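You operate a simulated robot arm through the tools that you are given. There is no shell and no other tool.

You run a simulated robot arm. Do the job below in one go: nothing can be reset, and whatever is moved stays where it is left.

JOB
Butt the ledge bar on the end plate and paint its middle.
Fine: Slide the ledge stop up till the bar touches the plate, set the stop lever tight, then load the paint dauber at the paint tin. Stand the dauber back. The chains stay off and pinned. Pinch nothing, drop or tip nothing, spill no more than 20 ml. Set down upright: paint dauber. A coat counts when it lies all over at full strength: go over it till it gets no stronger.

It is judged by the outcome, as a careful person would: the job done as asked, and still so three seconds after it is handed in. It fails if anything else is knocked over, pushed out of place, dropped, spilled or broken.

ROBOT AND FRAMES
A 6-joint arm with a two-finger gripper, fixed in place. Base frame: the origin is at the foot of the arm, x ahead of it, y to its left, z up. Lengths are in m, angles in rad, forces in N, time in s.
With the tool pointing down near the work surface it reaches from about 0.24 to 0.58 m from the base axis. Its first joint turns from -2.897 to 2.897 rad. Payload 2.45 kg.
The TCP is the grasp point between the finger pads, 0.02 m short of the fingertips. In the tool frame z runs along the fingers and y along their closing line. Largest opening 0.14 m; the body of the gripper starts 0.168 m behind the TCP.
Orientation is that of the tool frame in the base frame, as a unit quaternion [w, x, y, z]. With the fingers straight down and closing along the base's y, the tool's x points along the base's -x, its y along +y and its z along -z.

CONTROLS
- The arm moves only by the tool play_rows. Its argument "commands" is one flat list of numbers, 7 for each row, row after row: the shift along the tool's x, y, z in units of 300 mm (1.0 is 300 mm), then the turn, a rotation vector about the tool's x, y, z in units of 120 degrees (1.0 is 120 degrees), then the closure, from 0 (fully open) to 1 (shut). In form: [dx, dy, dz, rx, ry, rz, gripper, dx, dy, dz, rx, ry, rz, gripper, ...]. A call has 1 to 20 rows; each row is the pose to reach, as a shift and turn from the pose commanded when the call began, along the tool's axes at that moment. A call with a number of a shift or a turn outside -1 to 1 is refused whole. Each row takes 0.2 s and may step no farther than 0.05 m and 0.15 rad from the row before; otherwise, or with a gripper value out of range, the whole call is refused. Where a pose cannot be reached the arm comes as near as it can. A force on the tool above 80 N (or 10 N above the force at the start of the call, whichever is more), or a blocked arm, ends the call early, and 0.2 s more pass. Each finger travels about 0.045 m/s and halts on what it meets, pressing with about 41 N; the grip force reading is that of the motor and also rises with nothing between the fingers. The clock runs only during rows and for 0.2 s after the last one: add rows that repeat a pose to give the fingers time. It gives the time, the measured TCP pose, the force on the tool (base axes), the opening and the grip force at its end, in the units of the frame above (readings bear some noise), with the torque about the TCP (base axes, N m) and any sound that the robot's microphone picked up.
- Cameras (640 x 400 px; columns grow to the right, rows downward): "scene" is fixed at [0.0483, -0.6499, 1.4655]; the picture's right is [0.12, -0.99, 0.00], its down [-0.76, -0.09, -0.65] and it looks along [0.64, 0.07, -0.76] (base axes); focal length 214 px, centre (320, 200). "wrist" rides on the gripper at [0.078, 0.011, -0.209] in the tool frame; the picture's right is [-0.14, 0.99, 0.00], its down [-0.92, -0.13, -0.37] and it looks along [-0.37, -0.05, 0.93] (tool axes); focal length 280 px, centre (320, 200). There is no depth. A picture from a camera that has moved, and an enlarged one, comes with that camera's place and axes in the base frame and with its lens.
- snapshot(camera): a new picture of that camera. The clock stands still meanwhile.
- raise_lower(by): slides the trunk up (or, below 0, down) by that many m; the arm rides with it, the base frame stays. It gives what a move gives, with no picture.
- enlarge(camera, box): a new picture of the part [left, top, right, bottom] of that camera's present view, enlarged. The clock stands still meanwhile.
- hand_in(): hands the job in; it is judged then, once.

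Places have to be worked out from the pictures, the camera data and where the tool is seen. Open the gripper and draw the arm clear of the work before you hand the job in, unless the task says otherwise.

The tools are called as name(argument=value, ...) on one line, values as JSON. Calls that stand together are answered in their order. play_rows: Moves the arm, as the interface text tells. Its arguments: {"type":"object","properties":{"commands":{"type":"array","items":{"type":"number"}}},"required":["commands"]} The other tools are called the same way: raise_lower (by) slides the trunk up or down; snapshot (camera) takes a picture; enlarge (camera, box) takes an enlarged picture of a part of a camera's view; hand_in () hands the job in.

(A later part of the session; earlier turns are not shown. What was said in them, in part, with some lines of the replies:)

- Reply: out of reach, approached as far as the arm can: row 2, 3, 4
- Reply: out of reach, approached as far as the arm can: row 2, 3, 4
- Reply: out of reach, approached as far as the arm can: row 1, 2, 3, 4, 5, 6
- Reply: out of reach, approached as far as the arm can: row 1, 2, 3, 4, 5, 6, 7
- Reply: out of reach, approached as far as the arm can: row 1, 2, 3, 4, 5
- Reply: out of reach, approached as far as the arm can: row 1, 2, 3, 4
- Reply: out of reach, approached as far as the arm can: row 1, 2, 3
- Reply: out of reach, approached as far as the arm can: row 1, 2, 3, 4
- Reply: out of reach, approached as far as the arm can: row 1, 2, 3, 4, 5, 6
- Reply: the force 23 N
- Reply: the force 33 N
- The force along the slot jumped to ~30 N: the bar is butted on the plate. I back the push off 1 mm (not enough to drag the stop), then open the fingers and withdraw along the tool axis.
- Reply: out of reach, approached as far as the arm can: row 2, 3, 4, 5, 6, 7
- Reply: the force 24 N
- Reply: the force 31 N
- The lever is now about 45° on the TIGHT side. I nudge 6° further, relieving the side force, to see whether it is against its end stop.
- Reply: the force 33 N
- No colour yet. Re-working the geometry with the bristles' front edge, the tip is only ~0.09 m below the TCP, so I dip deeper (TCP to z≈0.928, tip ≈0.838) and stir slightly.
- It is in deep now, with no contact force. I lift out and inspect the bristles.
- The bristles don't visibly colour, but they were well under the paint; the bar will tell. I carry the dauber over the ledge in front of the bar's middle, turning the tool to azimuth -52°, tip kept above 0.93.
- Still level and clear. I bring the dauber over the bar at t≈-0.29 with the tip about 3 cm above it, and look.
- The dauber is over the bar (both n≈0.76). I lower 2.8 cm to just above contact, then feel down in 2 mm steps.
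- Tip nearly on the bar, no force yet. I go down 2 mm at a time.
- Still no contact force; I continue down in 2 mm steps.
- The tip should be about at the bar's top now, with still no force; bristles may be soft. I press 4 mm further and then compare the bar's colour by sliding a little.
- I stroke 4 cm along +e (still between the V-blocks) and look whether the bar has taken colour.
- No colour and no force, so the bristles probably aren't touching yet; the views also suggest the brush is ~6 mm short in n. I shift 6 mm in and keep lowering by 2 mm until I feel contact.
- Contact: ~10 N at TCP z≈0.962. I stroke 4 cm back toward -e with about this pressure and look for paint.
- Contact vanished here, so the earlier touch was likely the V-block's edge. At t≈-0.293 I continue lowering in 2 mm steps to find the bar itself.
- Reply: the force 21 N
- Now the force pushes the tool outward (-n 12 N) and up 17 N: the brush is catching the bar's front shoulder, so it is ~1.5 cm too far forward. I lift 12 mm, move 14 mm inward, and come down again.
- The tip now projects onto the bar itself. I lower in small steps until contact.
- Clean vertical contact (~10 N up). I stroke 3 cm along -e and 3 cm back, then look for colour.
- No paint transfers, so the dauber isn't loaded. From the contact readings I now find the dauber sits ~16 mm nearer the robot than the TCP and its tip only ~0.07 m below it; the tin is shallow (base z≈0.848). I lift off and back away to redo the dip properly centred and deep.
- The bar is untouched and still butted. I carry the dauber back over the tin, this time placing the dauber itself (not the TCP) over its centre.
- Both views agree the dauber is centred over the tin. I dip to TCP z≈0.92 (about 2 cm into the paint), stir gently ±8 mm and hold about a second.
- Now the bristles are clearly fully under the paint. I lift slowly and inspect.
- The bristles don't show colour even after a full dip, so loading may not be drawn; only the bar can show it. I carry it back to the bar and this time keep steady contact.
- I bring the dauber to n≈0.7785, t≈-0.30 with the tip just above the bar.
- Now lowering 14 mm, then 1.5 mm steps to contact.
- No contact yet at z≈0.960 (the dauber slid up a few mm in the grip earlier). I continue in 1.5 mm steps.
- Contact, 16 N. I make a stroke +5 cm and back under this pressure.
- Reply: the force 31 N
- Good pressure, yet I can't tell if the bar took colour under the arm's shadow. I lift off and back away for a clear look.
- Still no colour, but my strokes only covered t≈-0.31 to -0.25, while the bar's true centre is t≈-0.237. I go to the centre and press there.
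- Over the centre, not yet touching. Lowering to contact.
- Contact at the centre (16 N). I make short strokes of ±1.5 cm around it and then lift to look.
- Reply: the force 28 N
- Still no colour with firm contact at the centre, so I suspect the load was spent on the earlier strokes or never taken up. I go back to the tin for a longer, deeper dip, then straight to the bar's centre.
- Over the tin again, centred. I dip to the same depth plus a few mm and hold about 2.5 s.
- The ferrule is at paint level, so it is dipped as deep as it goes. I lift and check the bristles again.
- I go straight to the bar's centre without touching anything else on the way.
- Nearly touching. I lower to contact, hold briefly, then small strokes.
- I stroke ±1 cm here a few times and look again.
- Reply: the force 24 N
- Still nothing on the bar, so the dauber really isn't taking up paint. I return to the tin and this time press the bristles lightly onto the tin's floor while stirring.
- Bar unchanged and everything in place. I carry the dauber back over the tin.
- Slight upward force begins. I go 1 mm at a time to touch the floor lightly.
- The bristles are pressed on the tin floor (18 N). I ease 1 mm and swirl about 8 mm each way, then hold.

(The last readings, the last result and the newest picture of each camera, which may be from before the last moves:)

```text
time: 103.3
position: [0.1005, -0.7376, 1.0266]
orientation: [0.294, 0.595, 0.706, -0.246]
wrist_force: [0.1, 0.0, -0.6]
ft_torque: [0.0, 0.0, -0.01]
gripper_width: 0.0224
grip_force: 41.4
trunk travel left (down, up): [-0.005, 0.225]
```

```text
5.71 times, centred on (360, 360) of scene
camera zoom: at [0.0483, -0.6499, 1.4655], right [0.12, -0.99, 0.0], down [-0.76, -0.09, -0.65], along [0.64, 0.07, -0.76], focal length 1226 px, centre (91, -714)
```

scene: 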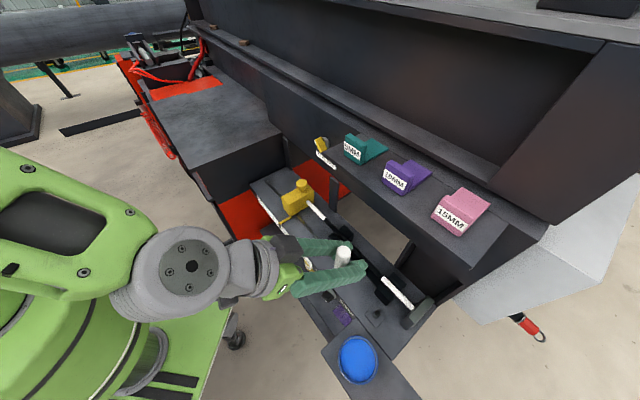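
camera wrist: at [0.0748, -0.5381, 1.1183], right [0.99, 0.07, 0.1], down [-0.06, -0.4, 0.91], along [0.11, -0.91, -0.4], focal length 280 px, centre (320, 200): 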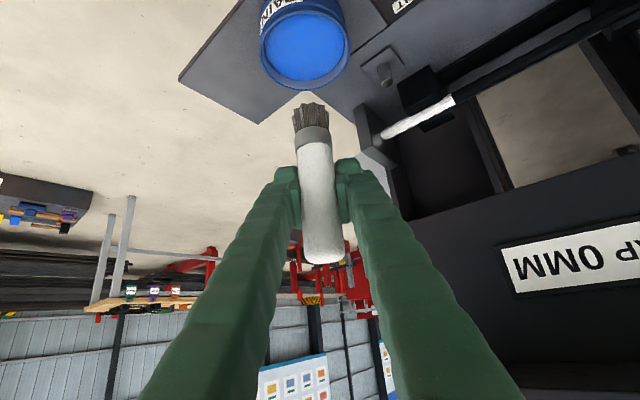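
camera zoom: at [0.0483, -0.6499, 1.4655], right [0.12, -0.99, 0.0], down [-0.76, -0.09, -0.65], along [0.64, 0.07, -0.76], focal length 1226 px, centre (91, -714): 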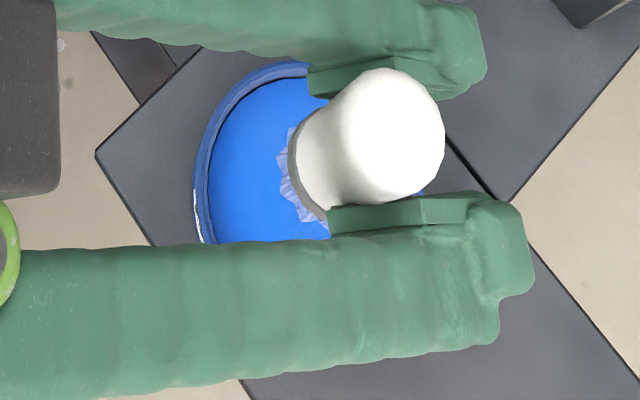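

The bristles turned blue: the load is taken on contact with the tin floor. Now I carry it to the bar's centre.

play_rows(commands=[0.0074, 0.108, -0.0236, -0.033, 0, -0.033, 0.9, 0.0148, 0.216, -0.0472, -0.066, 0, -0.066, 0.9, 0.0222, 0.324, -0.0708, -0.099, 0, -0.099, 0.9, 0.0296, 0.432, -0.0944, -0.132, 0, -0.132, 0.9, 0.037, 0.54, -0.118, -0.165, 0, -0.165, 0.9])

play_rows(commands=[-0.0113, 0.0421, 0.0895, 0, 0, 0, 0.9, -0.0225, 0.0843, 0.1791, 0, 0, 0, 0.9, -0.0338, 0.1264, 0.2686, 0, 0, 0, 0.9, -0.045, 0.1686, 0.3582, 0, 0, 0, 0.9, -0.0563, 0.2107, 0.4477, 0, 0, 0, 0.9, -0.0516, 0.2107, 0.4524, 0, 0, 0, 0.9])

```text
time: 104.5
position: [0.2558, -0.6803, 1.0423]
orientation: [0.345, 0.405, 0.83, -0.167]
wrist_force: [0.5, 0.0, -0.6]
ft_torque: [-0.01, -0.05, -0.03]
gripper_width: 0.0221
grip_force: 41.3
trunk travel left (down, up): [-0.005, 0.225]
```

```text
time: 105.9
position: [0.3716, -0.7239, 0.9564]
orientation: [0.345, 0.406, 0.829, -0.168]
wrist_force: [-0.4, -0.2, -1.0]
ft_torque: [0.02, -0.04, -0.01]
gripper_width: 0.0224
grip_force: 40.8
trunk travel left (down, up): [-0.005, 0.225]
```

Just above the bar at t≈-0.247. I lower to contact while nudging 3 mm inward.

play_rows(commands=[-0.0035, 0.0012, 0.0105, 0, 0, 0, 0.9, 0, 0.0012, 0.014, 0, 0, 0, 0.9, 0.0035, 0.0012, 0.0175, 0, 0, 0, 0.9])

enlarge(camera="wrist", box=[240, 40, 440, 160])

```text
time: 106.7
position: [0.3738, -0.7267, 0.9554]
orientation: [0.347, 0.405, 0.829, -0.169]
wrist_force: [-1.9, 2.2, 9.3]
ft_torque: [0.18, 0.21, -0.04]
gripper_width: 0.0224
grip_force: 41.1
trunk travel left (down, up): [-0.005, 0.225]
```

```text
3.20 times, centred on (340, 100) of wrist
camera zoom: at [0.2561, -0.5582, 1.0473], right [0.84, 0.53, 0.1], down [0.13, -0.38, 0.91], along [0.52, -0.76, -0.39], focal length 897 px, centre (256, 520)
```

zoom: 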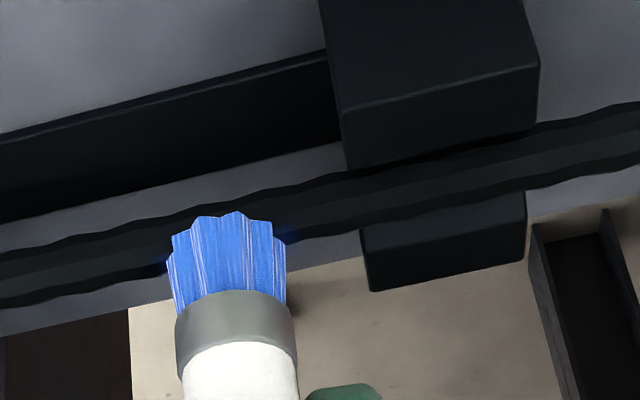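

A blue tinge appears on the bar beside the brush. I stroke 6 cm toward -e and back.

play_rows(commands=[-0.0029, -0.0331, 0.0029, 0, 0, 0, 0.9, -0.0057, -0.0662, 0.0057, 0, 0, 0, 0.9, -0.0086, -0.0993, 0.0086, 0, 0, 0, 0.9, -0.0115, -0.1323, 0.0115, 0, 0, 0, 0.9, -0.0144, -0.1655, 0.0144, 0, 0, 0, 0.9, -0.0172, -0.1985, 0.0172, 0, 0, 0, 0.9])

enlarge(camera="wrist", box=[240, 20, 480, 160])

```text
time: 108.1
position: [0.3303, -0.7673, 0.9557]
orientation: [0.346, 0.404, 0.83, -0.168]
wrist_force: [2.4, 3.6, 12.1]
ft_torque: [0.22, -0.05, -0.05]
gripper_width: 0.0224
grip_force: 40.7
trunk travel left (down, up): [-0.005, 0.225]
```

```text
2.67 times, centred on (360, 90) of wrist
camera zoom: at [0.2134, -0.5997, 1.0476], right [0.84, 0.53, 0.1], down [0.14, -0.38, 0.91], along [0.52, -0.75, -0.39], focal length 748 px, centre (213, 493)
```

zoom: 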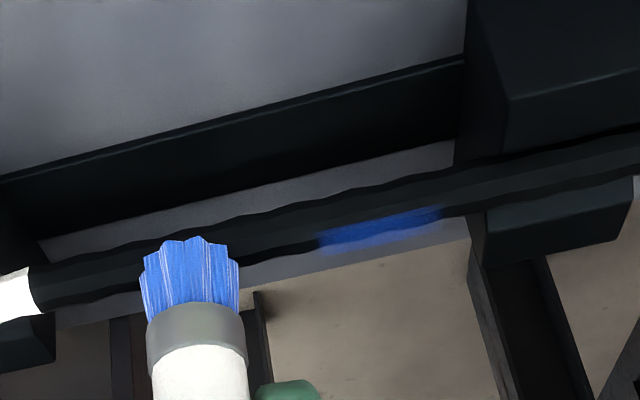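

Now a blue band shows on the bar; its -e edge is sharp at t≈-0.266, so the area to coat is around the centre (likely ±29 mm). I go back over it, continuing toward the V-block.

play_rows(commands=[0.0043, 0.0496, -0.0043, 0, 0, 0, 0.9, 0.0086, 0.0993, -0.0086, 0, 0, 0, 0.9, 0.0115, 0.1323, -0.0115, 0, 0, 0, 0.9, 0.0144, 0.1655, -0.0144, 0, 0, 0, 0.9, 0.0172, 0.1985, -0.0172, 0, 0, 0, 0.9, 0.0201, 0.2316, -0.0201, 0, 0, 0, 0.9, 0.023, 0.2647, -0.023, 0, 0, 0, 0.9])

enlarge(camera="wrist", box=[220, 20, 460, 160])

enlarge(camera="scene", box=[310, 200, 400, 290])

```text
time: 109.7
position: [0.3862, -0.7111, 0.9558]
orientation: [0.346, 0.406, 0.829, -0.168]
wrist_force: [-1.8, -1.4, 11.8]
ft_torque: [-0.05, 0.19, 0.0]
gripper_width: 0.0221
grip_force: 40.9
trunk travel left (down, up): [-0.005, 0.225]
```

```text
2.67 times, centred on (340, 90) of wrist
camera zoom: at [0.2694, -0.5433, 1.0473], right [0.84, 0.53, 0.1], down [0.13, -0.38, 0.91], along [0.52, -0.76, -0.39], focal length 748 px, centre (267, 493)
```

zoom: 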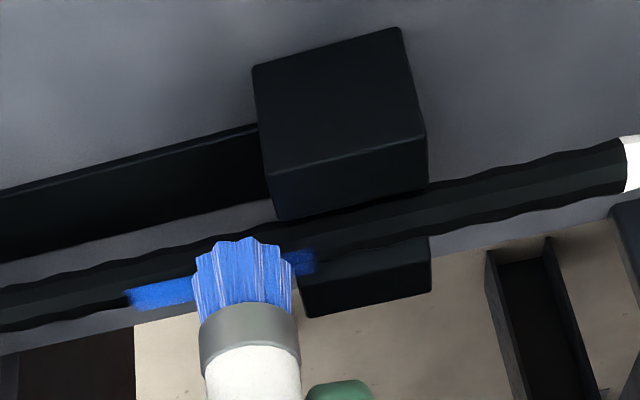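

```text
4.44 times, centred on (355, 245) of scene
camera zoom: at [0.0483, -0.6499, 1.4655], right [0.12, -0.99, 0.0], down [-0.76, -0.09, -0.65], along [0.64, 0.07, -0.76], focal length 953 px, centre (164, 0)
```

zoom: 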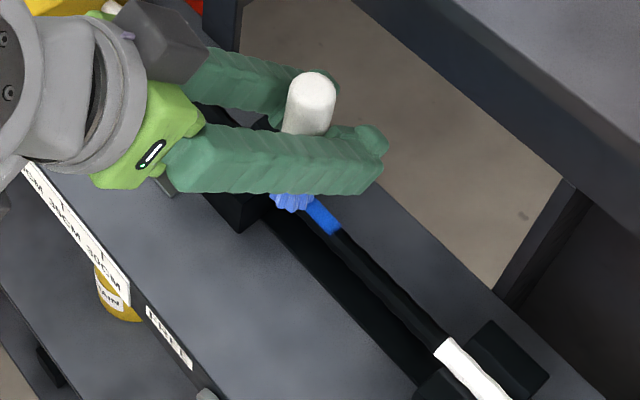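

The coated patch spans t≈-0.266 to -0.2055 on top of the bar. I continue strokes over its full length and a little past both ends, two passes.

play_rows(commands=[0.0029, 0.0331, -0.0029, 0, 0, 0, 0.9, 0.0057, 0.0662, -0.0057, 0, 0, 0, 0.9, 0.0086, 0.0993, -0.0086, 0, 0, 0, 0.9, 0.0057, 0.0662, -0.0057, 0, 0, 0, 0.9, 0.0029, 0.0331, -0.0029, 0, 0, 0, 0.9, 0, 0, 0, 0, 0, 0, 0.9, -0.0029, -0.0331, 0.0029, 0, 0, 0, 0.9, -0.0057, -0.0662, 0.0057, 0, 0, 0, 0.9, -0.0086, -0.0993, 0.0086, 0, 0, 0, 0.9, -0.0115, -0.1323, 0.0115, 0, 0, 0, 0.9, -0.0144, -0.1655, 0.0144, 0, 0, 0, 0.9, -0.0172, -0.1985, 0.0172, 0, 0, 0, 0.9])

enlarge(camera="wrist", box=[240, 20, 480, 160])

enlarge(camera="scene", box=[310, 200, 400, 290])

```text
time: 112.3
position: [0.3438, -0.7541, 0.9546]
orientation: [0.347, 0.405, 0.829, -0.168]
wrist_force: [2.4, 0.2, 9.2]
ft_torque: [0.08, -0.04, 0.04]
gripper_width: 0.022
grip_force: 41.1
trunk travel left (down, up): [-0.005, 0.225]
```

```text
2.67 times, centred on (360, 90) of wrist
camera zoom: at [0.2281, -0.5867, 1.0474], right [0.84, 0.53, 0.1], down [0.14, -0.38, 0.91], along [0.52, -0.75, -0.39], focal length 748 px, centre (213, 493)
```

zoom: 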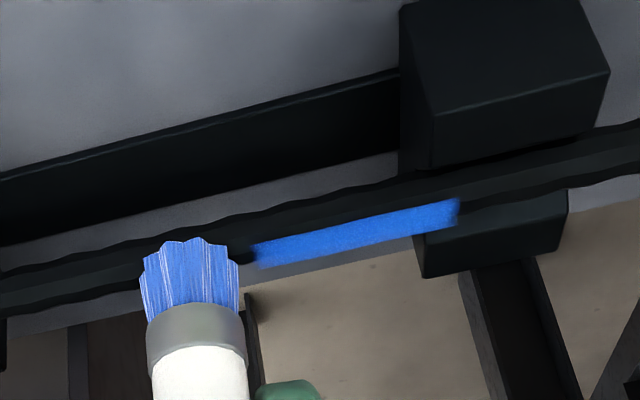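

```text
4.44 times, centred on (355, 245) of scene
camera zoom: at [0.0483, -0.6499, 1.4655], right [0.12, -0.99, 0.0], down [-0.76, -0.09, -0.65], along [0.64, 0.07, -0.76], focal length 953 px, centre (164, 0)
```

zoom: 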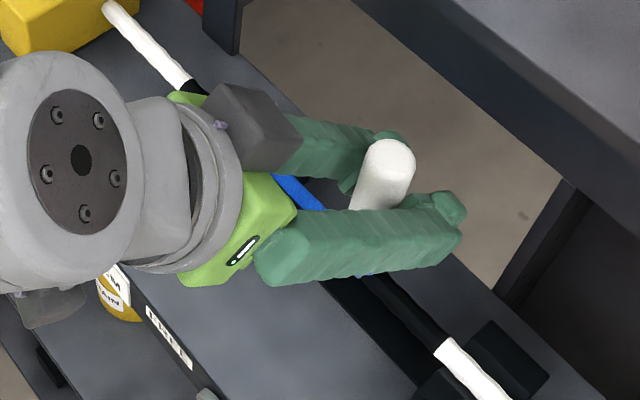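

The strip is now bright blue over its length, a bit fuzzy at the -e end. I give it two more full passes.

play_rows(commands=[0.0029, 0.0331, -0.0029, 0, 0, 0, 0.9, 0.0057, 0.0662, -0.0057, 0, 0, 0, 0.9, 0.0086, 0.0993, -0.0086, 0, 0, 0, 0.9, 0.0115, 0.1323, -0.0115, 0, 0, 0, 0.9, 0.0144, 0.1655, -0.0144, 0, 0, 0, 0.9, 0.0172, 0.1985, -0.0172, 0, 0, 0, 0.9, 0.0201, 0.2316, -0.0201, 0, 0, 0, 0.9, 0.023, 0.2647, -0.023, 0, 0, 0, 0.9, 0.0259, 0.2978, -0.0259, 0, 0, 0, 0.9, 0.0287, 0.3308, -0.0287, 0, 0, 0, 0.9, 0.0259, 0.2978, -0.0259, 0, 0, 0, 0.9, 0.023, 0.2647, -0.023, 0, 0, 0, 0.9, 0.0201, 0.2316, -0.0201, 0, 0, 0, 0.9, 0.0172, 0.1985, -0.0172, 0, 0, 0, 0.9, 0.0144, 0.1655, -0.0144, 0, 0, 0, 0.9, 0.0115, 0.1323, -0.0115, 0, 0, 0, 0.9, 0.0086, 0.0993, -0.0086, 0, 0, 0, 0.9, 0.0057, 0.0662, -0.0057, 0, 0, 0, 0.9, 0.0029, 0.0331, -0.0029, 0, 0, 0, 0.9, -0.002, -0.025, 0.002, 0, 0, 0, 0.9])

enlarge(camera="wrist", box=[300, 50, 480, 150])

```text
time: 116.5
position: [0.3377, -0.7577, 0.9561]
orientation: [0.345, 0.406, 0.829, -0.168]
wrist_force: [-0.1, 0.6, 0.6]
ft_torque: [-0.02, -0.02, 0.03]
gripper_width: 0.022
grip_force: 40.6
trunk travel left (down, up): [-0.005, 0.225]
```

```text
3.56 times, centred on (390, 100) of wrist
camera zoom: at [0.2209, -0.5905, 1.0481], right [0.84, 0.53, 0.1], down [0.14, -0.39, 0.91], along [0.52, -0.75, -0.4], focal length 997 px, centre (71, 556)
```

zoom: 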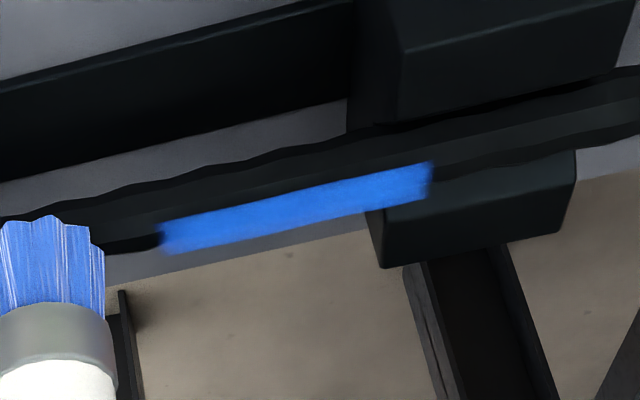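

The coat is nearly even, only its very ends look slightly weaker, and contact got light. I press 1.5 mm lower and make one pass 3 mm inward and one 3 mm outward to cover the whole width.

play_rows(commands=[-0.0006, 0.0343, 0.0076, 0, 0, 0, 0.9, 0.0022, 0.0674, 0.0048, 0, 0, 0, 0.9, 0.0051, 0.1005, 0.0019, 0, 0, 0, 0.9, 0.008, 0.1335, -0.001, 0, 0, 0, 0.9, 0.0109, 0.1667, -0.0039, 0, 0, 0, 0.9, 0.0137, 0.1997, -0.0067, 0, 0, 0, 0.9, 0.0166, 0.2328, -0.0096, 0, 0, 0, 0.9, 0.0195, 0.2659, -0.0125, 0, 0, 0, 0.9, 0.0224, 0.299, -0.0154, 0, 0, 0, 0.9, 0.0252, 0.332, -0.0182, 0, 0, 0, 0.9, 0.0364, 0.2966, -0.0294, 0, 0, 0, 0.9, 0.0335, 0.2635, -0.0265, 0, 0, 0, 0.9, 0.0306, 0.2304, -0.0236, 0, 0, 0, 0.9, 0.0277, 0.1973, -0.0207, 0, 0, 0, 0.9, 0.0249, 0.1643, -0.0179, 0, 0, 0, 0.9, 0.022, 0.1311, -0.015, 0, 0, 0, 0.9, 0.0191, 0.0981, -0.0121, 0, 0, 0, 0.9, 0.0162, 0.065, -0.0092, 0, 0, 0, 0.9, 0.0134, 0.0319, -0.0064, 0, 0, 0, 0.9, 0.0105, -0.0012, -0.0035, 0, 0, 0, 0.9])

enlarge(camera="wrist", box=[300, 50, 480, 150])

```text
time: 120.7
position: [0.3372, -0.7555, 0.9565]
orientation: [0.346, 0.406, 0.829, -0.17]
wrist_force: [4.6, 3.1, 21.7]
ft_torque: [0.27, -0.15, -0.04]
gripper_width: 0.0221
grip_force: 41.2
trunk travel left (down, up): [-0.005, 0.225]
```

```text
3.56 times, centred on (390, 100) of wrist
camera zoom: at [0.2203, -0.588, 1.0467], right [0.84, 0.53, 0.1], down [0.14, -0.38, 0.91], along [0.52, -0.76, -0.39], focal length 997 px, centre (71, 556)
```

zoom: 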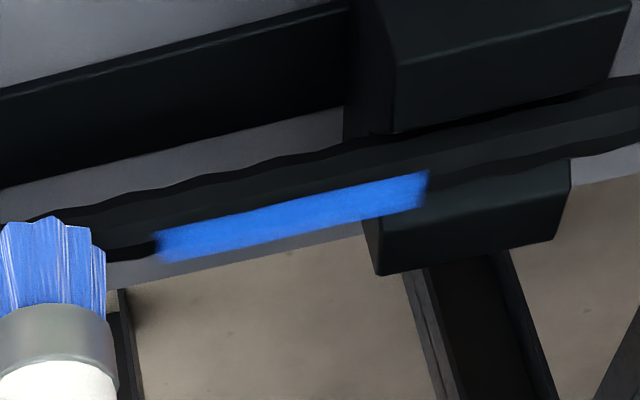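

Brighter again. I do another full pair of passes to see if it still strengthens.

play_rows(commands=[-0.0041, 0.0343, 0.0041, 0, 0, 0, 0.9, -0.0013, 0.0674, 0.0013, 0, 0, 0, 0.9, 0.0016, 0.1005, -0.0016, 0, 0, 0, 0.9, 0.0045, 0.1335, -0.0045, 0, 0, 0, 0.9, 0.0074, 0.1667, -0.0074, 0, 0, 0, 0.9, 0.0102, 0.1997, -0.0102, 0, 0, 0, 0.9, 0.0131, 0.2328, -0.0131, 0, 0, 0, 0.9, 0.016, 0.2659, -0.016, 0, 0, 0, 0.9, 0.0189, 0.299, -0.0189, 0, 0, 0, 0.9, 0.0217, 0.332, -0.0217, 0, 0, 0, 0.9, 0.0119, 0.299, -0.0119, 0, 0, 0, 0.9, 0.009, 0.2659, -0.009, 0, 0, 0, 0.9, 0.0061, 0.2328, -0.0061, 0, 0, 0, 0.9, 0.0032, 0.1997, -0.0032, 0, 0, 0, 0.9, 0.0004, 0.1667, -0.0004, 0, 0, 0, 0.9, -0.0025, 0.1335, 0.0025, 0, 0, 0, 0.9, -0.0054, 0.1005, 0.0054, 0, 0, 0, 0.9, -0.0083, 0.0674, 0.0083, 0, 0, 0, 0.9, -0.0111, 0.0343, 0.0111, 0, 0, 0, 0.9, -0.014, 0.001, 0.014, 0, 0, 0, 0.9])

enlarge(camera="wrist", box=[300, 50, 480, 150])

```text
time: 124.9
position: [0.3417, -0.7595, 0.9547]
orientation: [0.346, 0.406, 0.829, -0.169]
wrist_force: [1.8, 2.0, 10.5]
ft_torque: [0.14, 0.05, -0.03]
gripper_width: 0.0222
grip_force: 40.5
trunk travel left (down, up): [-0.005, 0.225]
```

```text
3.56 times, centred on (390, 100) of wrist
camera zoom: at [0.2248, -0.592, 1.0464], right [0.84, 0.53, 0.1], down [0.14, -0.38, 0.91], along [0.52, -0.76, -0.39], focal length 997 px, centre (71, 556)
```

zoom: 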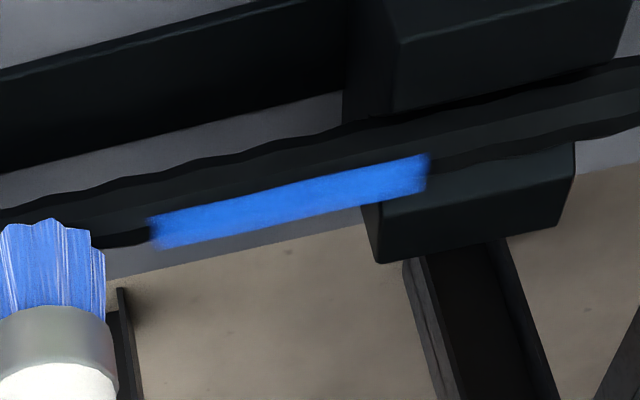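

The colour no longer changes. I lift off and step back to inspect the coat from both cameras.

play_rows(commands=[-0.0707, 0, -0.0707, 0, 0, 0, 0.9, -0.1414, 0, -0.1414, 0, 0, 0, 0.9, -0.0769, -0.0553, -0.2506, 0, 0, 0, 0.9, -0.0125, -0.1107, -0.3598, 0, 0, 0, 0.9, 0.052, -0.166, -0.469, 0, 0, 0, 0.9])

enlarge(camera="scene", box=[330, 210, 390, 270])

enlarge(camera="wrist", box=[330, 60, 490, 140])

snapshot(camera="wrist")

```text
time: 126.1
position: [0.2353, -0.7043, 1.0418]
orientation: [0.345, 0.406, 0.829, -0.169]
wrist_force: [-0.4, -0.2, -1.3]
ft_torque: [-0.06, 0.0, -0.02]
gripper_width: 0.022
grip_force: 41.4
trunk travel left (down, up): [-0.005, 0.225]
```

```text
6.67 times, centred on (360, 240) of scene
camera zoom: at [0.0483, -0.6499, 1.4655], right [0.12, -0.99, 0.0], down [-0.76, -0.09, -0.65], along [0.64, 0.07, -0.76], focal length 1430 px, centre (53, -67)
```

zoom: 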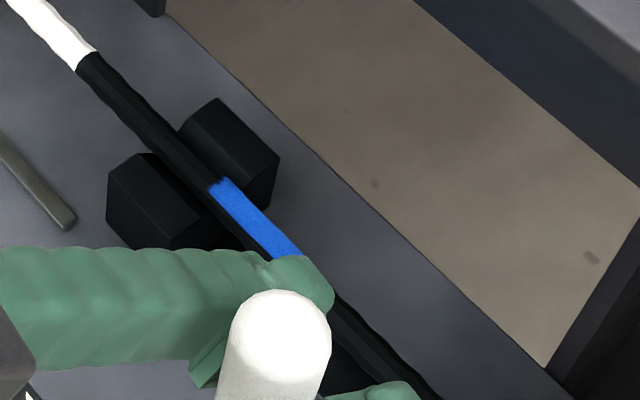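

```text
4.00 times, centred on (410, 100) of wrist
camera zoom: at [0.1183, -0.5367, 1.1342], right [0.84, 0.53, 0.1], down [0.14, -0.38, 0.91], along [0.52, -0.75, -0.4], focal length 1122 px, centre (-40, 600)
```

zoom: 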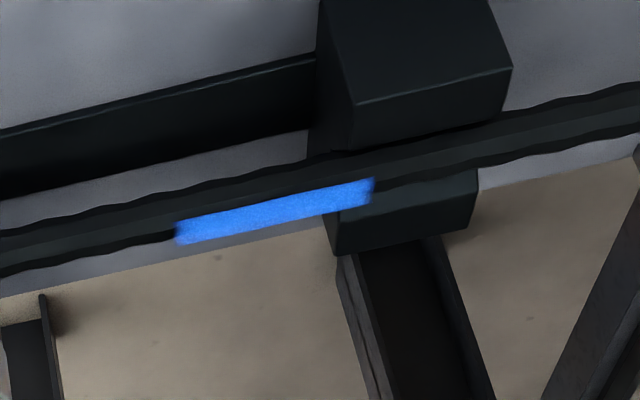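

```text
taken
camera wrist: at [0.1183, -0.5367, 1.1342], right [0.84, 0.53, 0.1], down [0.14, -0.38, 0.91], along [0.52, -0.75, -0.4], focal length 280 px, centre (320, 200)
```

wrist: 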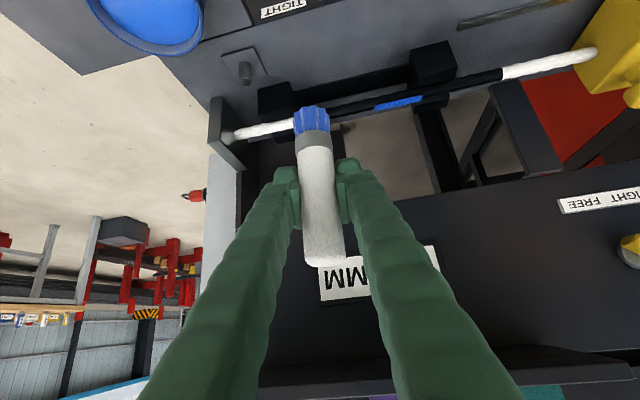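

The coat looks even. I swing away toward the dauber's stand (not touching anything) to see the whole strip unobstructed before deciding whether it needs more.

play_rows(commands=[0.0266, -0.0848, -0.0266, 0.033, 0, 0.033, 0.9, 0.0532, -0.1696, -0.0532, 0.066, 0, 0.066, 0.9, 0.0798, -0.2544, -0.0798, 0.099, 0, 0.099, 0.9, 0.1064, -0.3392, -0.1064, 0.132, 0, 0.132, 0.9, 0.133, -0.424, -0.133, 0.165, 0, 0.165, 0.9])

enlarge(camera="scene", box=[340, 220, 375, 255])

snapshot(camera="scene")

```text
time: 127.3
position: [0.0989, -0.7389, 1.0403]
orientation: [0.295, 0.595, 0.706, -0.247]
wrist_force: [0.6, -0.5, -1.1]
ft_torque: [-0.01, -0.02, 0.0]
gripper_width: 0.0221
grip_force: 40.8
trunk travel left (down, up): [-0.005, 0.225]
```

```text
11.43 times, centred on (358, 238) of scene
camera zoom: at [0.0483, -0.6499, 1.4655], right [0.12, -0.99, 0.0], down [-0.76, -0.09, -0.65], along [0.64, 0.07, -0.76], focal length 2451 px, centre (-109, -229)
```

zoom: 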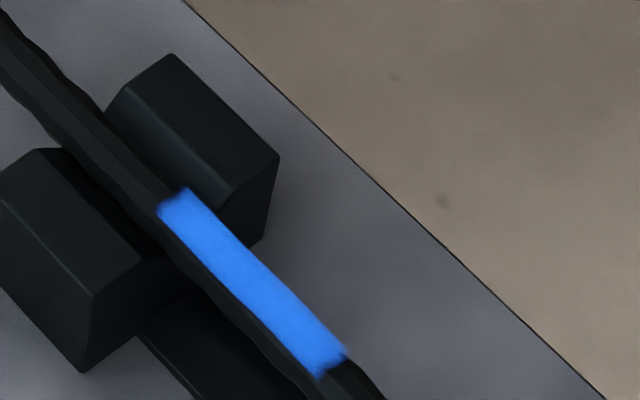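

```text
taken
```

scene: 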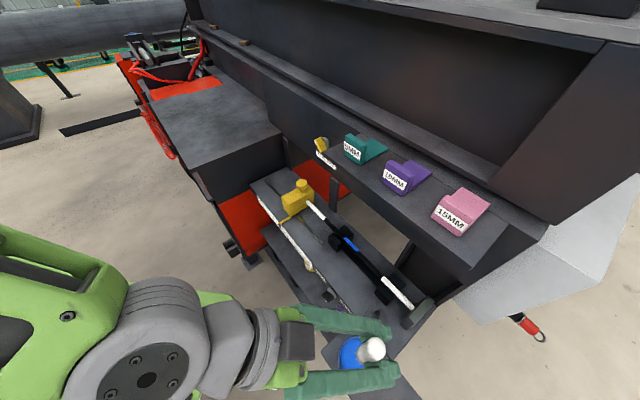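

The strip looks even, with only a soft edge at its two ends. Since I'm over the tin, I reload lightly and will do one confirming set of passes to be sure it gets no stronger.

play_rows(commands=[0.06, 0.006, 0.06, 0, 0, 0, 0.9, 0.12, 0.01, 0.12, 0, 0, 0, 0.9, 0.18, 0.01, 0.18, 0, 0, 0, 0.9, 0.24, 0.01, 0.24, 0, 0, 0, 0.9, 0.28, 0.01, 0.28, 0, 0, 0, 0.9, 0.295, 0.01, 0.295, 0, 0, 0, 0.9, 0.302, 0.01, 0.302, 0, 0, 0, 0.9])

```text
time: 128.9
position: [0.1032, -0.7381, 0.9139]
orientation: [0.295, 0.595, 0.706, -0.246]
wrist_force: [-0.5, 0.2, -1.0]
ft_torque: [-0.03, 0.0, 0.04]
gripper_width: 0.022
grip_force: 41.3
trunk travel left (down, up): [-0.005, 0.225]
```

Not quite at the floor; I lower 1 mm at a time to light contact.

play_rows(commands=[0.0024, 0, 0.0024, 0, 0, 0, 0.9, 0.0047, 0, 0.0047, 0, 0, 0, 0.9, 0.0071, 0, 0.0071, 0, 0, 0, 0.9])

```text
time: 129.7
position: [0.1032, -0.7385, 0.9103]
orientation: [0.296, 0.594, 0.705, -0.248]
wrist_force: [0.8, 3.6, 9.2]
ft_torque: [0.24, 0.02, -0.01]
gripper_width: 0.0221
grip_force: 41.4
trunk travel left (down, up): [-0.005, 0.225]
```

Floor contact (9 N). I hold a second, lift straight out and go back toward the bar.

play_rows(commands=[0, 0, 0, 0, 0, 0, 0.9, 0, 0.01, 0, 0, 0, 0, 0.9, 0, -0.01, 0, 0, 0, 0, 0.9, 0, 0, 0, 0, 0, 0, 0.9, 0, 0, 0, 0, 0, 0, 0.9, -0.03, 0, -0.03, 0, 0, 0, 0.9, -0.06, 0, -0.06, 0, 0, 0, 0.9, -0.09, 0, -0.09, 0, 0, 0, 0.9, -0.15, 0, -0.15, 0, 0, 0, 0.9, -0.22, 0, -0.22, 0, 0, 0, 0.9, -0.277, 0, -0.277, 0, 0, 0, 0.9])

play_rows(commands=[0.0074, 0.108, -0.0236, -0.033, 0, -0.033, 0.9, 0.0148, 0.216, -0.0472, -0.066, 0, -0.066, 0.9, 0.0222, 0.324, -0.0708, -0.099, 0, -0.099, 0.9, 0.0296, 0.432, -0.0944, -0.132, 0, -0.132, 0.9, 0.037, 0.54, -0.118, -0.165, 0, -0.165, 0.9])

```text
time: 132.1
position: [0.1019, -0.7353, 1.0272]
orientation: [0.294, 0.595, 0.707, -0.246]
wrist_force: [-0.3, 0.5, -0.9]
ft_torque: [-0.01, -0.02, -0.02]
gripper_width: 0.0221
grip_force: 40.5
trunk travel left (down, up): [-0.005, 0.225]
```

```text
time: 133.3
position: [0.2547, -0.6753, 1.0436]
orientation: [0.345, 0.406, 0.83, -0.168]
wrist_force: [0.2, 0.0, -0.5]
ft_torque: [-0.04, 0.01, 0.03]
gripper_width: 0.0219
grip_force: 41.3
trunk travel left (down, up): [-0.005, 0.225]
```

Next I set the dauber down onto the bar's centre again.

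play_rows(commands=[-0.0127, 0.0478, 0.0933, 0, 0, 0, 0.9, -0.0253, 0.0956, 0.1867, 0, 0, 0, 0.9, -0.038, 0.1434, 0.28, 0, 0, 0, 0.9, -0.0506, 0.1912, 0.3734, 0, 0, 0, 0.9, -0.0633, 0.239, 0.4667, 0, 0, 0, 0.9, -0.0598, 0.239, 0.4702, 0, 0, 0, 0.9, -0.0563, 0.239, 0.4737, 0, 0, 0, 0.9])

```text
time: 134.9
position: [0.3813, -0.7213, 0.9573]
orientation: [0.346, 0.406, 0.828, -0.169]
wrist_force: [-0.1, 0.4, -0.7]
ft_torque: [0.0, 0.02, 0.02]
gripper_width: 0.0221
grip_force: 41.1
trunk travel left (down, up): [-0.005, 0.225]
```

play_rows(commands=[0.0035, 0, 0.0035, 0, 0, 0, 0.9, 0.007, 0, 0.007, 0, 0, 0, 0.9, 0.0105, 0, 0.0105, 0, 0, 0, 0.9])

```text
time: 135.7
position: [0.3832, -0.7229, 0.9538]
orientation: [0.347, 0.406, 0.829, -0.169]
wrist_force: [0.8, 1.2, 4.6]
ft_torque: [0.06, 0.0, -0.01]
gripper_width: 0.0223
grip_force: 41.1
trunk travel left (down, up): [-0.005, 0.225]
```

Light contact. I run full-length passes past both ends once more.

play_rows(commands=[0.0059, 0.0497, -0.0027, 0, 0, 0, 0.9, 0.0102, 0.0993, -0.007, 0, 0, 0, 0.9, 0.0145, 0.149, -0.0113, 0, 0, 0, 0.9, 0.0172, 0.0981, -0.014, 0, 0, 0, 0.9, 0.0129, 0.0485, -0.0097, 0, 0, 0, 0.9, 0.0086, -0.0012, -0.0054, 0, 0, 0, 0.9, 0.0043, -0.0509, -0.0011, 0, 0, 0, 0.9, 0, -0.1005, 0.0032, 0, 0, 0, 0.9, -0.0043, -0.1502, 0.0075, 0, 0, 0, 0.9, -0.0072, -0.1833, 0.0104, 0, 0, 0, 0.9, -0.0113, -0.149, 0.0145, 0, 0, 0, 0.9, -0.007, -0.0993, 0.0102, 0, 0, 0, 0.9, -0.0027, -0.0497, 0.0059, 0, 0, 0, 0.9, 0.0016, 0, 0.0016, 0, 0, 0, 0.9, 0.0059, 0.0497, -0.0027, 0, 0, 0, 0.9, 0.0102, 0.0993, -0.007, 0, 0, 0, 0.9, 0.0145, 0.149, -0.0113, 0, 0, 0, 0.9, 0.0102, 0.0993, -0.007, 0, 0, 0, 0.9, 0.0059, 0.0497, -0.0027, 0, 0, 0, 0.9])

play_rows(commands=[-0.0029, -0.0331, 0.0029, 0, 0, 0, 0.9, -0.0072, -0.0827, 0.0072, 0, 0, 0, 0.9, -0.0115, -0.1323, 0.0115, 0, 0, 0, 0.9, -0.0158, -0.182, 0.0158, 0, 0, 0, 0.9, -0.0201, -0.2316, 0.0201, 0, 0, 0, 0.9])

enlarge(camera="wrist", box=[300, 50, 480, 150])

```text
time: 139.7
position: [0.3918, -0.7118, 0.9535]
orientation: [0.346, 0.405, 0.829, -0.168]
wrist_force: [3.7, 3.4, 17.6]
ft_torque: [0.42, 0.0, -0.07]
gripper_width: 0.022
grip_force: 41.3
trunk travel left (down, up): [-0.005, 0.225]
```

```text
time: 140.9
position: [0.343, -0.7607, 0.9537]
orientation: [0.346, 0.405, 0.829, -0.169]
wrist_force: [1.7, 1.4, 11.1]
ft_torque: [0.15, 0.05, -0.01]
gripper_width: 0.0221
grip_force: 41.1
trunk travel left (down, up): [-0.005, 0.225]
```

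```text
3.56 times, centred on (390, 100) of wrist
camera zoom: at [0.2254, -0.5929, 1.0458], right [0.84, 0.53, 0.1], down [0.14, -0.38, 0.91], along [0.52, -0.75, -0.4], focal length 997 px, centre (71, 556)
```

zoom: 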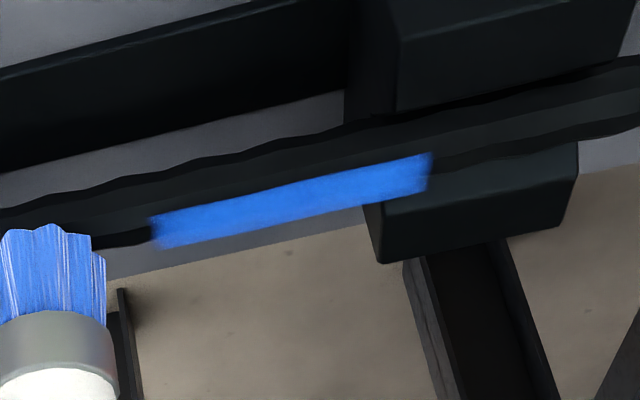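

No change any more: the coat is at full strength. I lift off and take the dauber back toward its place.

play_rows(commands=[-0.0707, 0, -0.0707, 0, 0, 0, 0.9, -0.1414, 0, -0.1414, 0, 0, 0, 0.9, -0.0726, -0.0213, -0.2596, 0, 0, 0, 0.9, -0.0038, -0.0427, -0.3778, 0, 0, 0, 0.9, 0.065, -0.064, -0.496, 0, 0, 0, 0.9])

play_rows(commands=[0.03, -0.106, -0.0162, 0.033, 0, 0.033, 0.9, 0.06, -0.212, -0.0324, 0.066, 0, 0.066, 0.9, 0.09, -0.318, -0.0486, 0.099, 0, 0.099, 0.9, 0.12, -0.424, -0.0648, 0.132, 0, 0.132, 0.9, 0.15, -0.53, -0.081, 0.165, 0, 0.165, 0.9])

```text
time: 142.1
position: [0.2512, -0.6789, 1.0443]
orientation: [0.345, 0.406, 0.829, -0.169]
wrist_force: [0.8, -0.9, -1.8]
ft_torque: [0.01, -0.03, 0.04]
gripper_width: 0.0223
grip_force: 41.3
trunk travel left (down, up): [-0.005, 0.225]
```

```text
time: 143.3
position: [0.0978, -0.7368, 1.0276]
orientation: [0.295, 0.595, 0.707, -0.245]
wrist_force: [-0.3, -0.1, -1.5]
ft_torque: [-0.01, -0.03, 0.02]
gripper_width: 0.022
grip_force: 41.1
trunk travel left (down, up): [-0.005, 0.225]
```

Over the tin's side of the plate now; I move above the original standing spot.

play_rows(commands=[-0.0345, -0.074, 0.058, 0, 0, 0, 0.9, -0.069, -0.148, 0.116, 0, 0, 0, 0.9, -0.1035, -0.222, 0.174, 0, 0, 0, 0.9, -0.138, -0.296, 0.232, 0, 0, 0, 0.9])

snapshot(camera="wrist")

```text
time: 144.3
position: [0.026, -0.829, 1.0098]
orientation: [0.295, 0.595, 0.706, -0.246]
wrist_force: [0.1, 0.4, -0.1]
ft_torque: [-0.01, 0.02, 0.03]
gripper_width: 0.0219
grip_force: 41.5
trunk travel left (down, up): [-0.005, 0.225]
```

```text
taken
camera wrist: at [0.0004, -0.6274, 1.1023], right [0.99, 0.07, 0.1], down [-0.06, -0.4, 0.91], along [0.11, -0.91, -0.4], focal length 280 px, centre (320, 200)
```

wrist: 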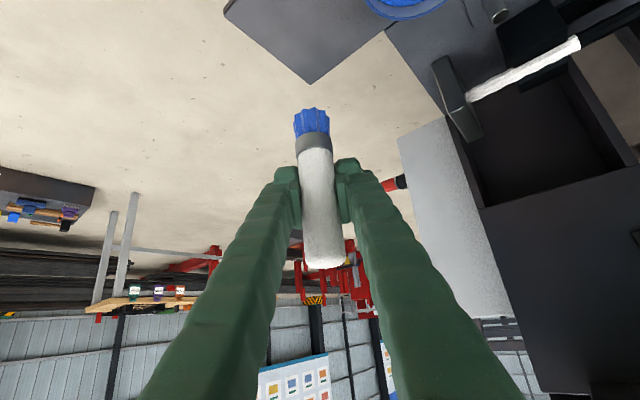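

The dauber hangs upright, about 1 cm higher in the grip than at first. I lower it to just above the plate, then feel for contact.

play_rows(commands=[0.06, 0, 0.06, 0, 0, 0, 0.9, 0.12, 0, 0.12, 0, 0, 0, 0.9, 0.18, 0, 0.18, 0, 0, 0, 0.9, 0.215, 0, 0.215, 0, 0, 0, 0.9, 0.23, 0, 0.23, 0, 0, 0, 0.9])

enlarge(camera="wrist", box=[240, 60, 400, 180])

```text
time: 145.5
position: [0.0256, -0.8299, 0.9118]
orientation: [0.295, 0.595, 0.706, -0.247]
wrist_force: [0.2, -0.5, -0.2]
ft_torque: [-0.01, 0.02, -0.02]
gripper_width: 0.0221
grip_force: 40.7
trunk travel left (down, up): [-0.005, 0.225]
```

```text
3.33 times, centred on (320, 120) of wrist
camera zoom: at [0.0008, -0.6278, 1.0044], right [0.99, 0.07, 0.1], down [-0.06, -0.4, 0.91], along [0.11, -0.91, -0.4], focal length 935 px, centre (320, 467)
```

zoom: 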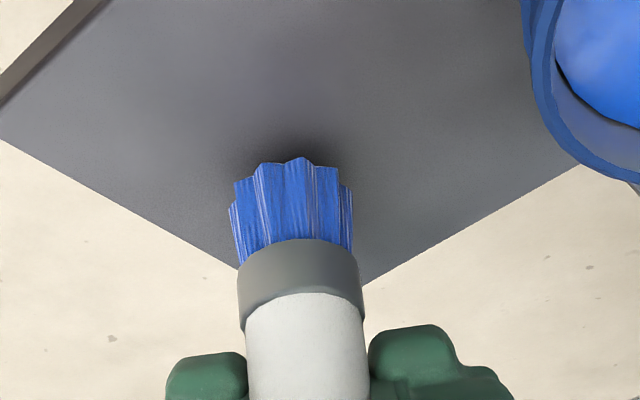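

Just above the plate. Small steps down to touch.

play_rows(commands=[0.003, 0, 0.003, 0, 0, 0, 0.9, 0.006, 0, 0.006, 0, 0, 0, 0.9, 0.009, 0, 0.009, 0, 0, 0, 0.9])

```text
time: 146.3
position: [0.0253, -0.8298, 0.9057]
orientation: [0.295, 0.594, 0.706, -0.247]
wrist_force: [-0.4, -0.5, -0.4]
ft_torque: [-0.02, -0.04, 0.01]
gripper_width: 0.0219
grip_force: 41.2
trunk travel left (down, up): [-0.005, 0.225]
```

play_rows(commands=[0.0024, 0, 0.0024, 0, 0, 0, 0.9, 0.0048, 0, 0.0048, 0, 0, 0, 0.9])

enlarge(camera="wrist", box=[240, 60, 400, 180])

```text
time: 146.9
position: [0.0252, -0.8312, 0.9071]
orientation: [0.295, 0.594, 0.706, -0.247]
wrist_force: [1.3, 0.5, 8.7]
ft_torque: [0.16, 0.04, -0.01]
gripper_width: 0.0224
grip_force: 40.9
trunk travel left (down, up): [-0.005, 0.225]
```

```text
3.33 times, centred on (320, 120) of wrist
camera zoom: at [-0.0002, -0.6279, 0.9986], right [0.99, 0.08, 0.1], down [-0.06, -0.4, 0.91], along [0.11, -0.91, -0.39], focal length 935 px, centre (320, 467)
```

zoom: 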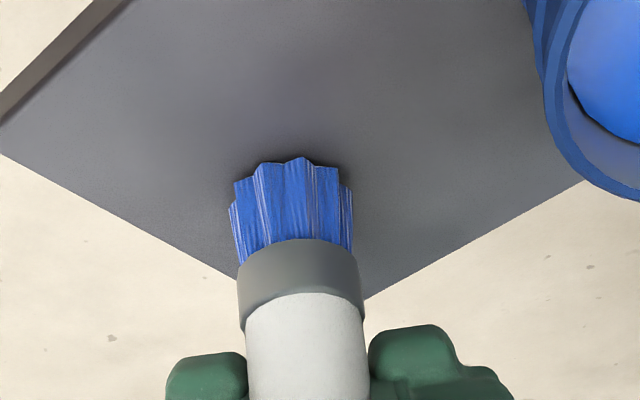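

Touching (9 N). I ease off slightly and open the fingers slowly.

play_rows(commands=[-0.0015, 0, -0.0015, 0, 0, 0, 0.9, -0.0015, 0, -0.0015, 0, 0, 0, 0.83, -0.0015, 0, -0.0015, 0, 0, 0, 0.8, -0.0015, 0, -0.0015, 0, 0, 0, 0.74, -0.0015, 0, -0.0015, 0, 0, 0, 0.66, -0.0015, 0, -0.0015, 0, 0, 0, 0.58, -0.0015, 0, -0.0015, 0, 0, 0, 0.5, -0.0015, 0, -0.0015, 0, 0, 0, 0.45, -0.0015, 0, -0.0015, 0, 0, 0, 0.45])

snapshot(camera="wrist")

```text
time: 148.9
position: [0.0246, -0.8296, 0.9052]
orientation: [0.295, 0.595, 0.706, -0.245]
wrist_force: [0.3, -0.2, -0.3]
ft_torque: [0.0, 0.0, -0.02]
gripper_width: 0.0772
grip_force: 0.2
trunk travel left (down, up): [-0.005, 0.225]
```

```text
taken
camera wrist: at [0.0002, -0.6271, 0.998], right [0.99, 0.07, 0.1], down [-0.06, -0.4, 0.91], along [0.11, -0.91, -0.4], focal length 280 px, centre (320, 200)
```

wrist: 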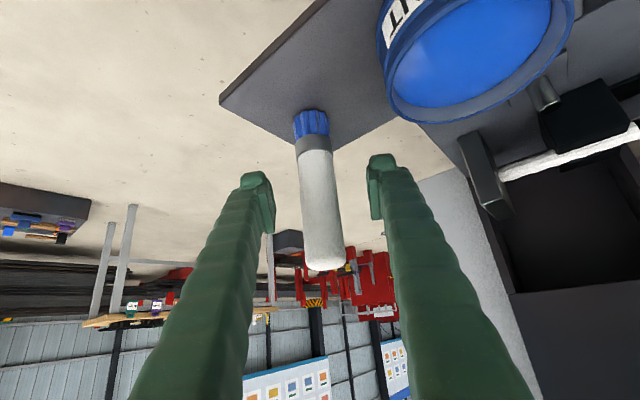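

The dauber stands on its own. I withdraw straight back along the tool axis.

play_rows(commands=[0, 0, -0.08, 0, 0, 0, 0.45, 0, 0, -0.18, 0, 0, 0, 0.45, 0, 0, -0.3, 0, 0, 0, 0.45, 0, 0, -0.42, 0, 0, 0, 0.45, 0, 0, -0.55, 0, 0, 0, 0.45])

snapshot(camera="wrist")

snapshot(camera="scene")

```text
time: 150.1
position: [0.007, -0.7144, 1.0243]
orientation: [0.294, 0.594, 0.707, -0.246]
wrist_force: [-0.2, -0.1, 0.1]
ft_torque: [0.01, -0.03, 0.01]
gripper_width: 0.0772
grip_force: 0.0
trunk travel left (down, up): [-0.005, 0.225]
```

```text
taken
camera wrist: at [-0.0192, -0.5107, 1.1166], right [0.99, 0.08, 0.1], down [-0.06, -0.4, 0.91], along [0.11, -0.91, -0.4], focal length 280 px, centre (320, 200)
```

wrist: 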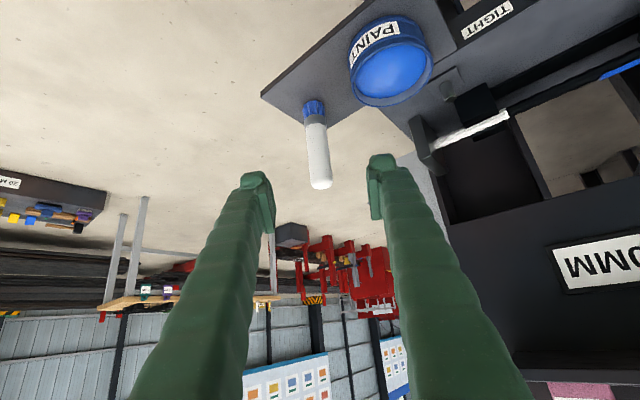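

```text
taken
```

scene: 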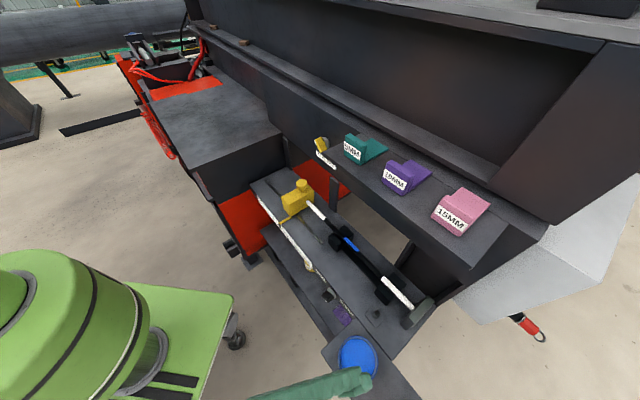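

The dauber stands upright in its place. I draw the arm up and back well clear, then do a final check.

play_rows(commands=[-0.047, 0, -0.114, 0, 0, 0, 0.4, -0.094, 0, -0.228, 0, 0, 0, 0.3, -0.141, 0, -0.342, 0, 0, 0, 0.2, -0.188, 0, -0.456, 0, 0, 0, 0.1, -0.2357, 0, -0.569, 0, 0, 0, 0])

enlarge(camera="scene", box=[280, 160, 440, 320])

enlarge(camera="scene", box=[390, 280, 430, 320])

enlarge(camera="wrist", box=[220, 40, 460, 200])

enlarge(camera="scene", box=[300, 280, 420, 400])

snapshot(camera="wrist")

```text
time: 151.3
position: [-0.0065, -0.6453, 1.1936]
orientation: [0.296, 0.595, 0.706, -0.247]
wrist_force: [0.5, 0.0, 0.8]
ft_torque: [0.0, 0.02, 0.04]
gripper_width: 0.1402
grip_force: 0.1
trunk travel left (down, up): [-0.005, 0.225]
```

```text
2.50 times, centred on (360, 240) of scene
camera zoom: at [0.0483, -0.6499, 1.4655], right [0.12, -0.99, 0.0], down [-0.76, -0.09, -0.65], along [0.64, 0.07, -0.76], focal length 536 px, centre (220, 100)
```

zoom: 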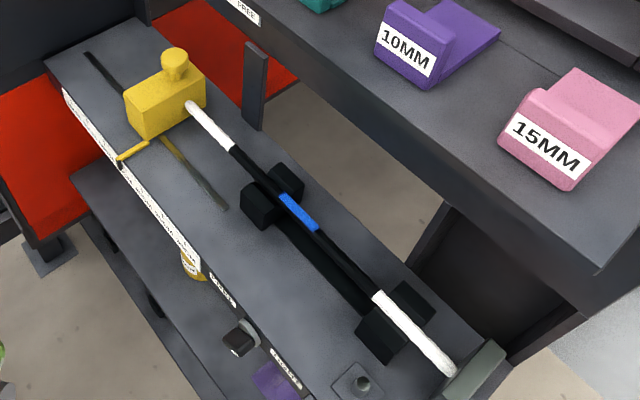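

```text
10.00 times, centred on (410, 300) of scene
camera zoom: at [0.0483, -0.6499, 1.4655], right [0.12, -0.99, 0.0], down [-0.76, -0.09, -0.65], along [0.64, 0.07, -0.76], focal length 2145 px, centre (-580, -800)
```

zoom: 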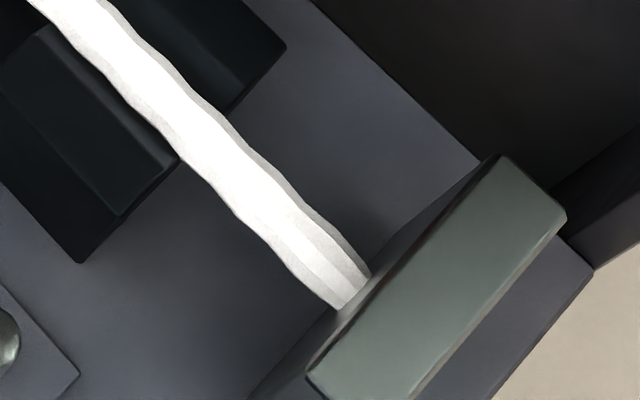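

```text
2.50 times, centred on (340, 120) of wrist
camera zoom: at [-0.0331, -0.4421, 1.2864], right [0.99, 0.07, 0.1], down [-0.06, -0.4, 0.91], along [0.11, -0.91, -0.4], focal length 701 px, centre (270, 400)
```

zoom: 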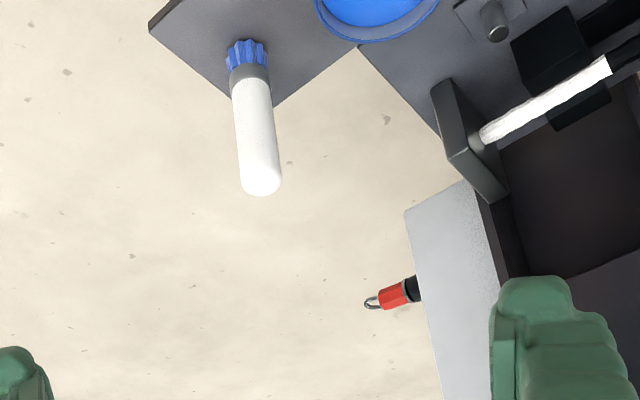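

```text
3.33 times, centred on (360, 340) of scene
camera zoom: at [0.0483, -0.6499, 1.4655], right [0.12, -0.99, 0.0], down [-0.76, -0.09, -0.65], along [0.64, 0.07, -0.76], focal length 715 px, centre (187, -267)
```

zoom: 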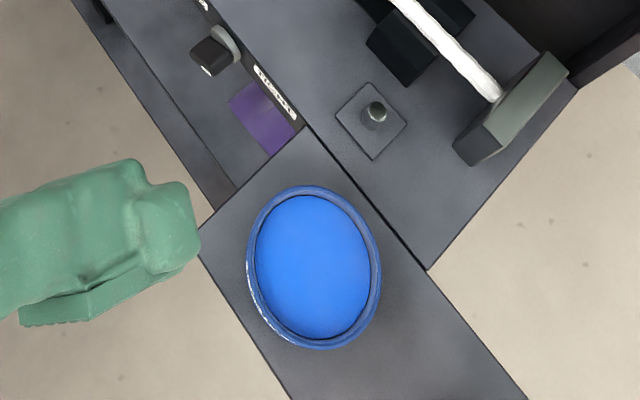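

```text
taken
camera wrist: at [-0.0331, -0.4421, 1.2864], right [0.99, 0.07, 0.1], down [-0.06, -0.4, 0.91], along [0.11, -0.91, -0.4], focal length 280 px, centre (320, 200)
```

wrist: 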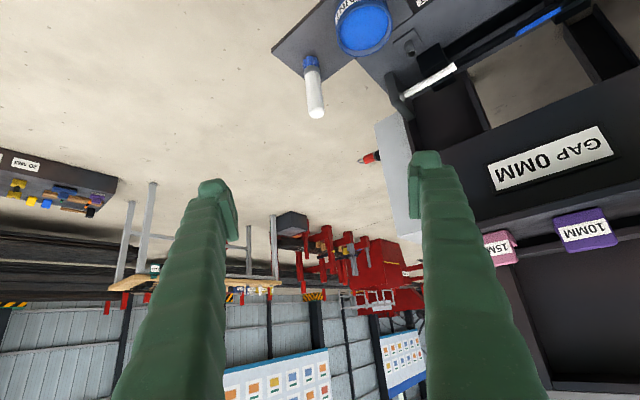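

The bar is butted, lever at TIGHT, dauber standing, tin in place. One last close look at the coat and the stop contact.

enlarge(camera="scene", box=[340, 220, 375, 255])

enlarge(camera="scene", box=[280, 170, 340, 230])

enlarge(camera="scene", box=[300, 260, 370, 330])

```text
11.43 times, centred on (358, 238) of scene
camera zoom: at [0.0483, -0.6499, 1.4655], right [0.12, -0.99, 0.0], down [-0.76, -0.09, -0.65], along [0.64, 0.07, -0.76], focal length 2451 px, centre (-109, -229)
```

zoom: 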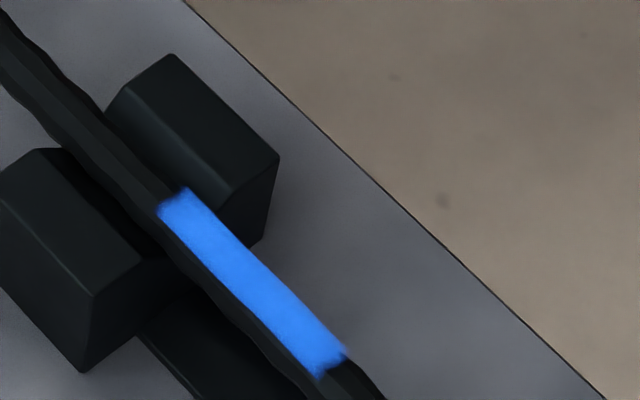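

```text
6.67 times, centred on (310, 200) of scene
camera zoom: at [0.0483, -0.6499, 1.4655], right [0.12, -0.99, 0.0], down [-0.76, -0.09, -0.65], along [0.64, 0.07, -0.76], focal length 1430 px, centre (387, 200)
```

zoom: 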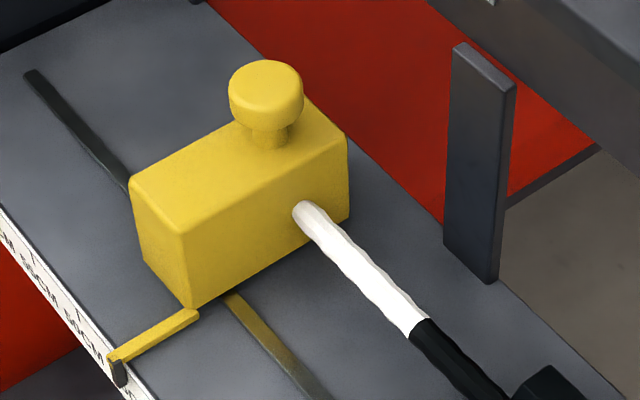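

```text
5.71 times, centred on (335, 295) of scene
camera zoom: at [0.0483, -0.6499, 1.4655], right [0.12, -0.99, 0.0], down [-0.76, -0.09, -0.65], along [0.64, 0.07, -0.76], focal length 1226 px, centre (234, -343)
```

zoom: 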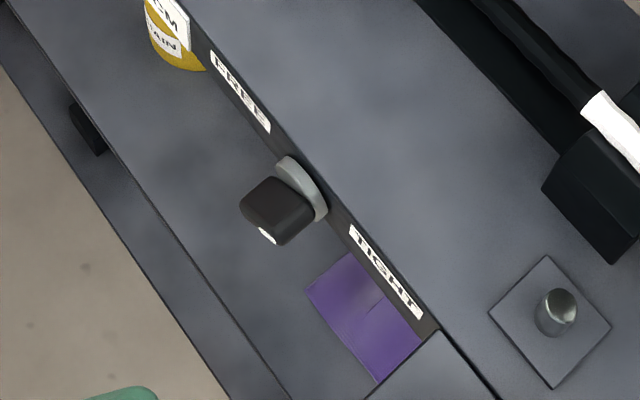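

The coat is identical to the earlier picture, so it is at full strength. The stop touches the bar, the lever is at TIGHT, the dauber stands upright, and the arm is open and clear. I hand the job in.

hand_in()

```text
The job is handed in.
```

The job is done and handed in. I don't have the verdict yet.

- **Bar:** I slid the ledge stop up until the bar touched the end plate. In the last pictures it touches the plate at one end and the stop at the other.
- **Lever:** the ledge stop lever is turned to TIGHT, hard against its end stop.
- **Paint:** the coat is a blue strip about 60 mm long on top of the bar, centred on its middle. I reloaded and went over it again, and the colour did not change. The two ends of the strip have a slightly soft edge.
- **Dauber:** it stands upright on its bristles on the tin plate, where I took it from.
- **Everything else:** no spills show, the tin has not moved, and I left the CHAIN can and the yellow lever by the GAP board alone. The arm is open and clear.

Two things happened along the way:

- **Finger touch:** while I backed away from the lever, a finger rested on the front corner of the tin plate with about 33 N. Nothing moved.
- **Dry strokes:** the dauber only took up paint once it touched the tin floor. Before that I made several dry strokes on the bar, pressing with up to about 30 N.
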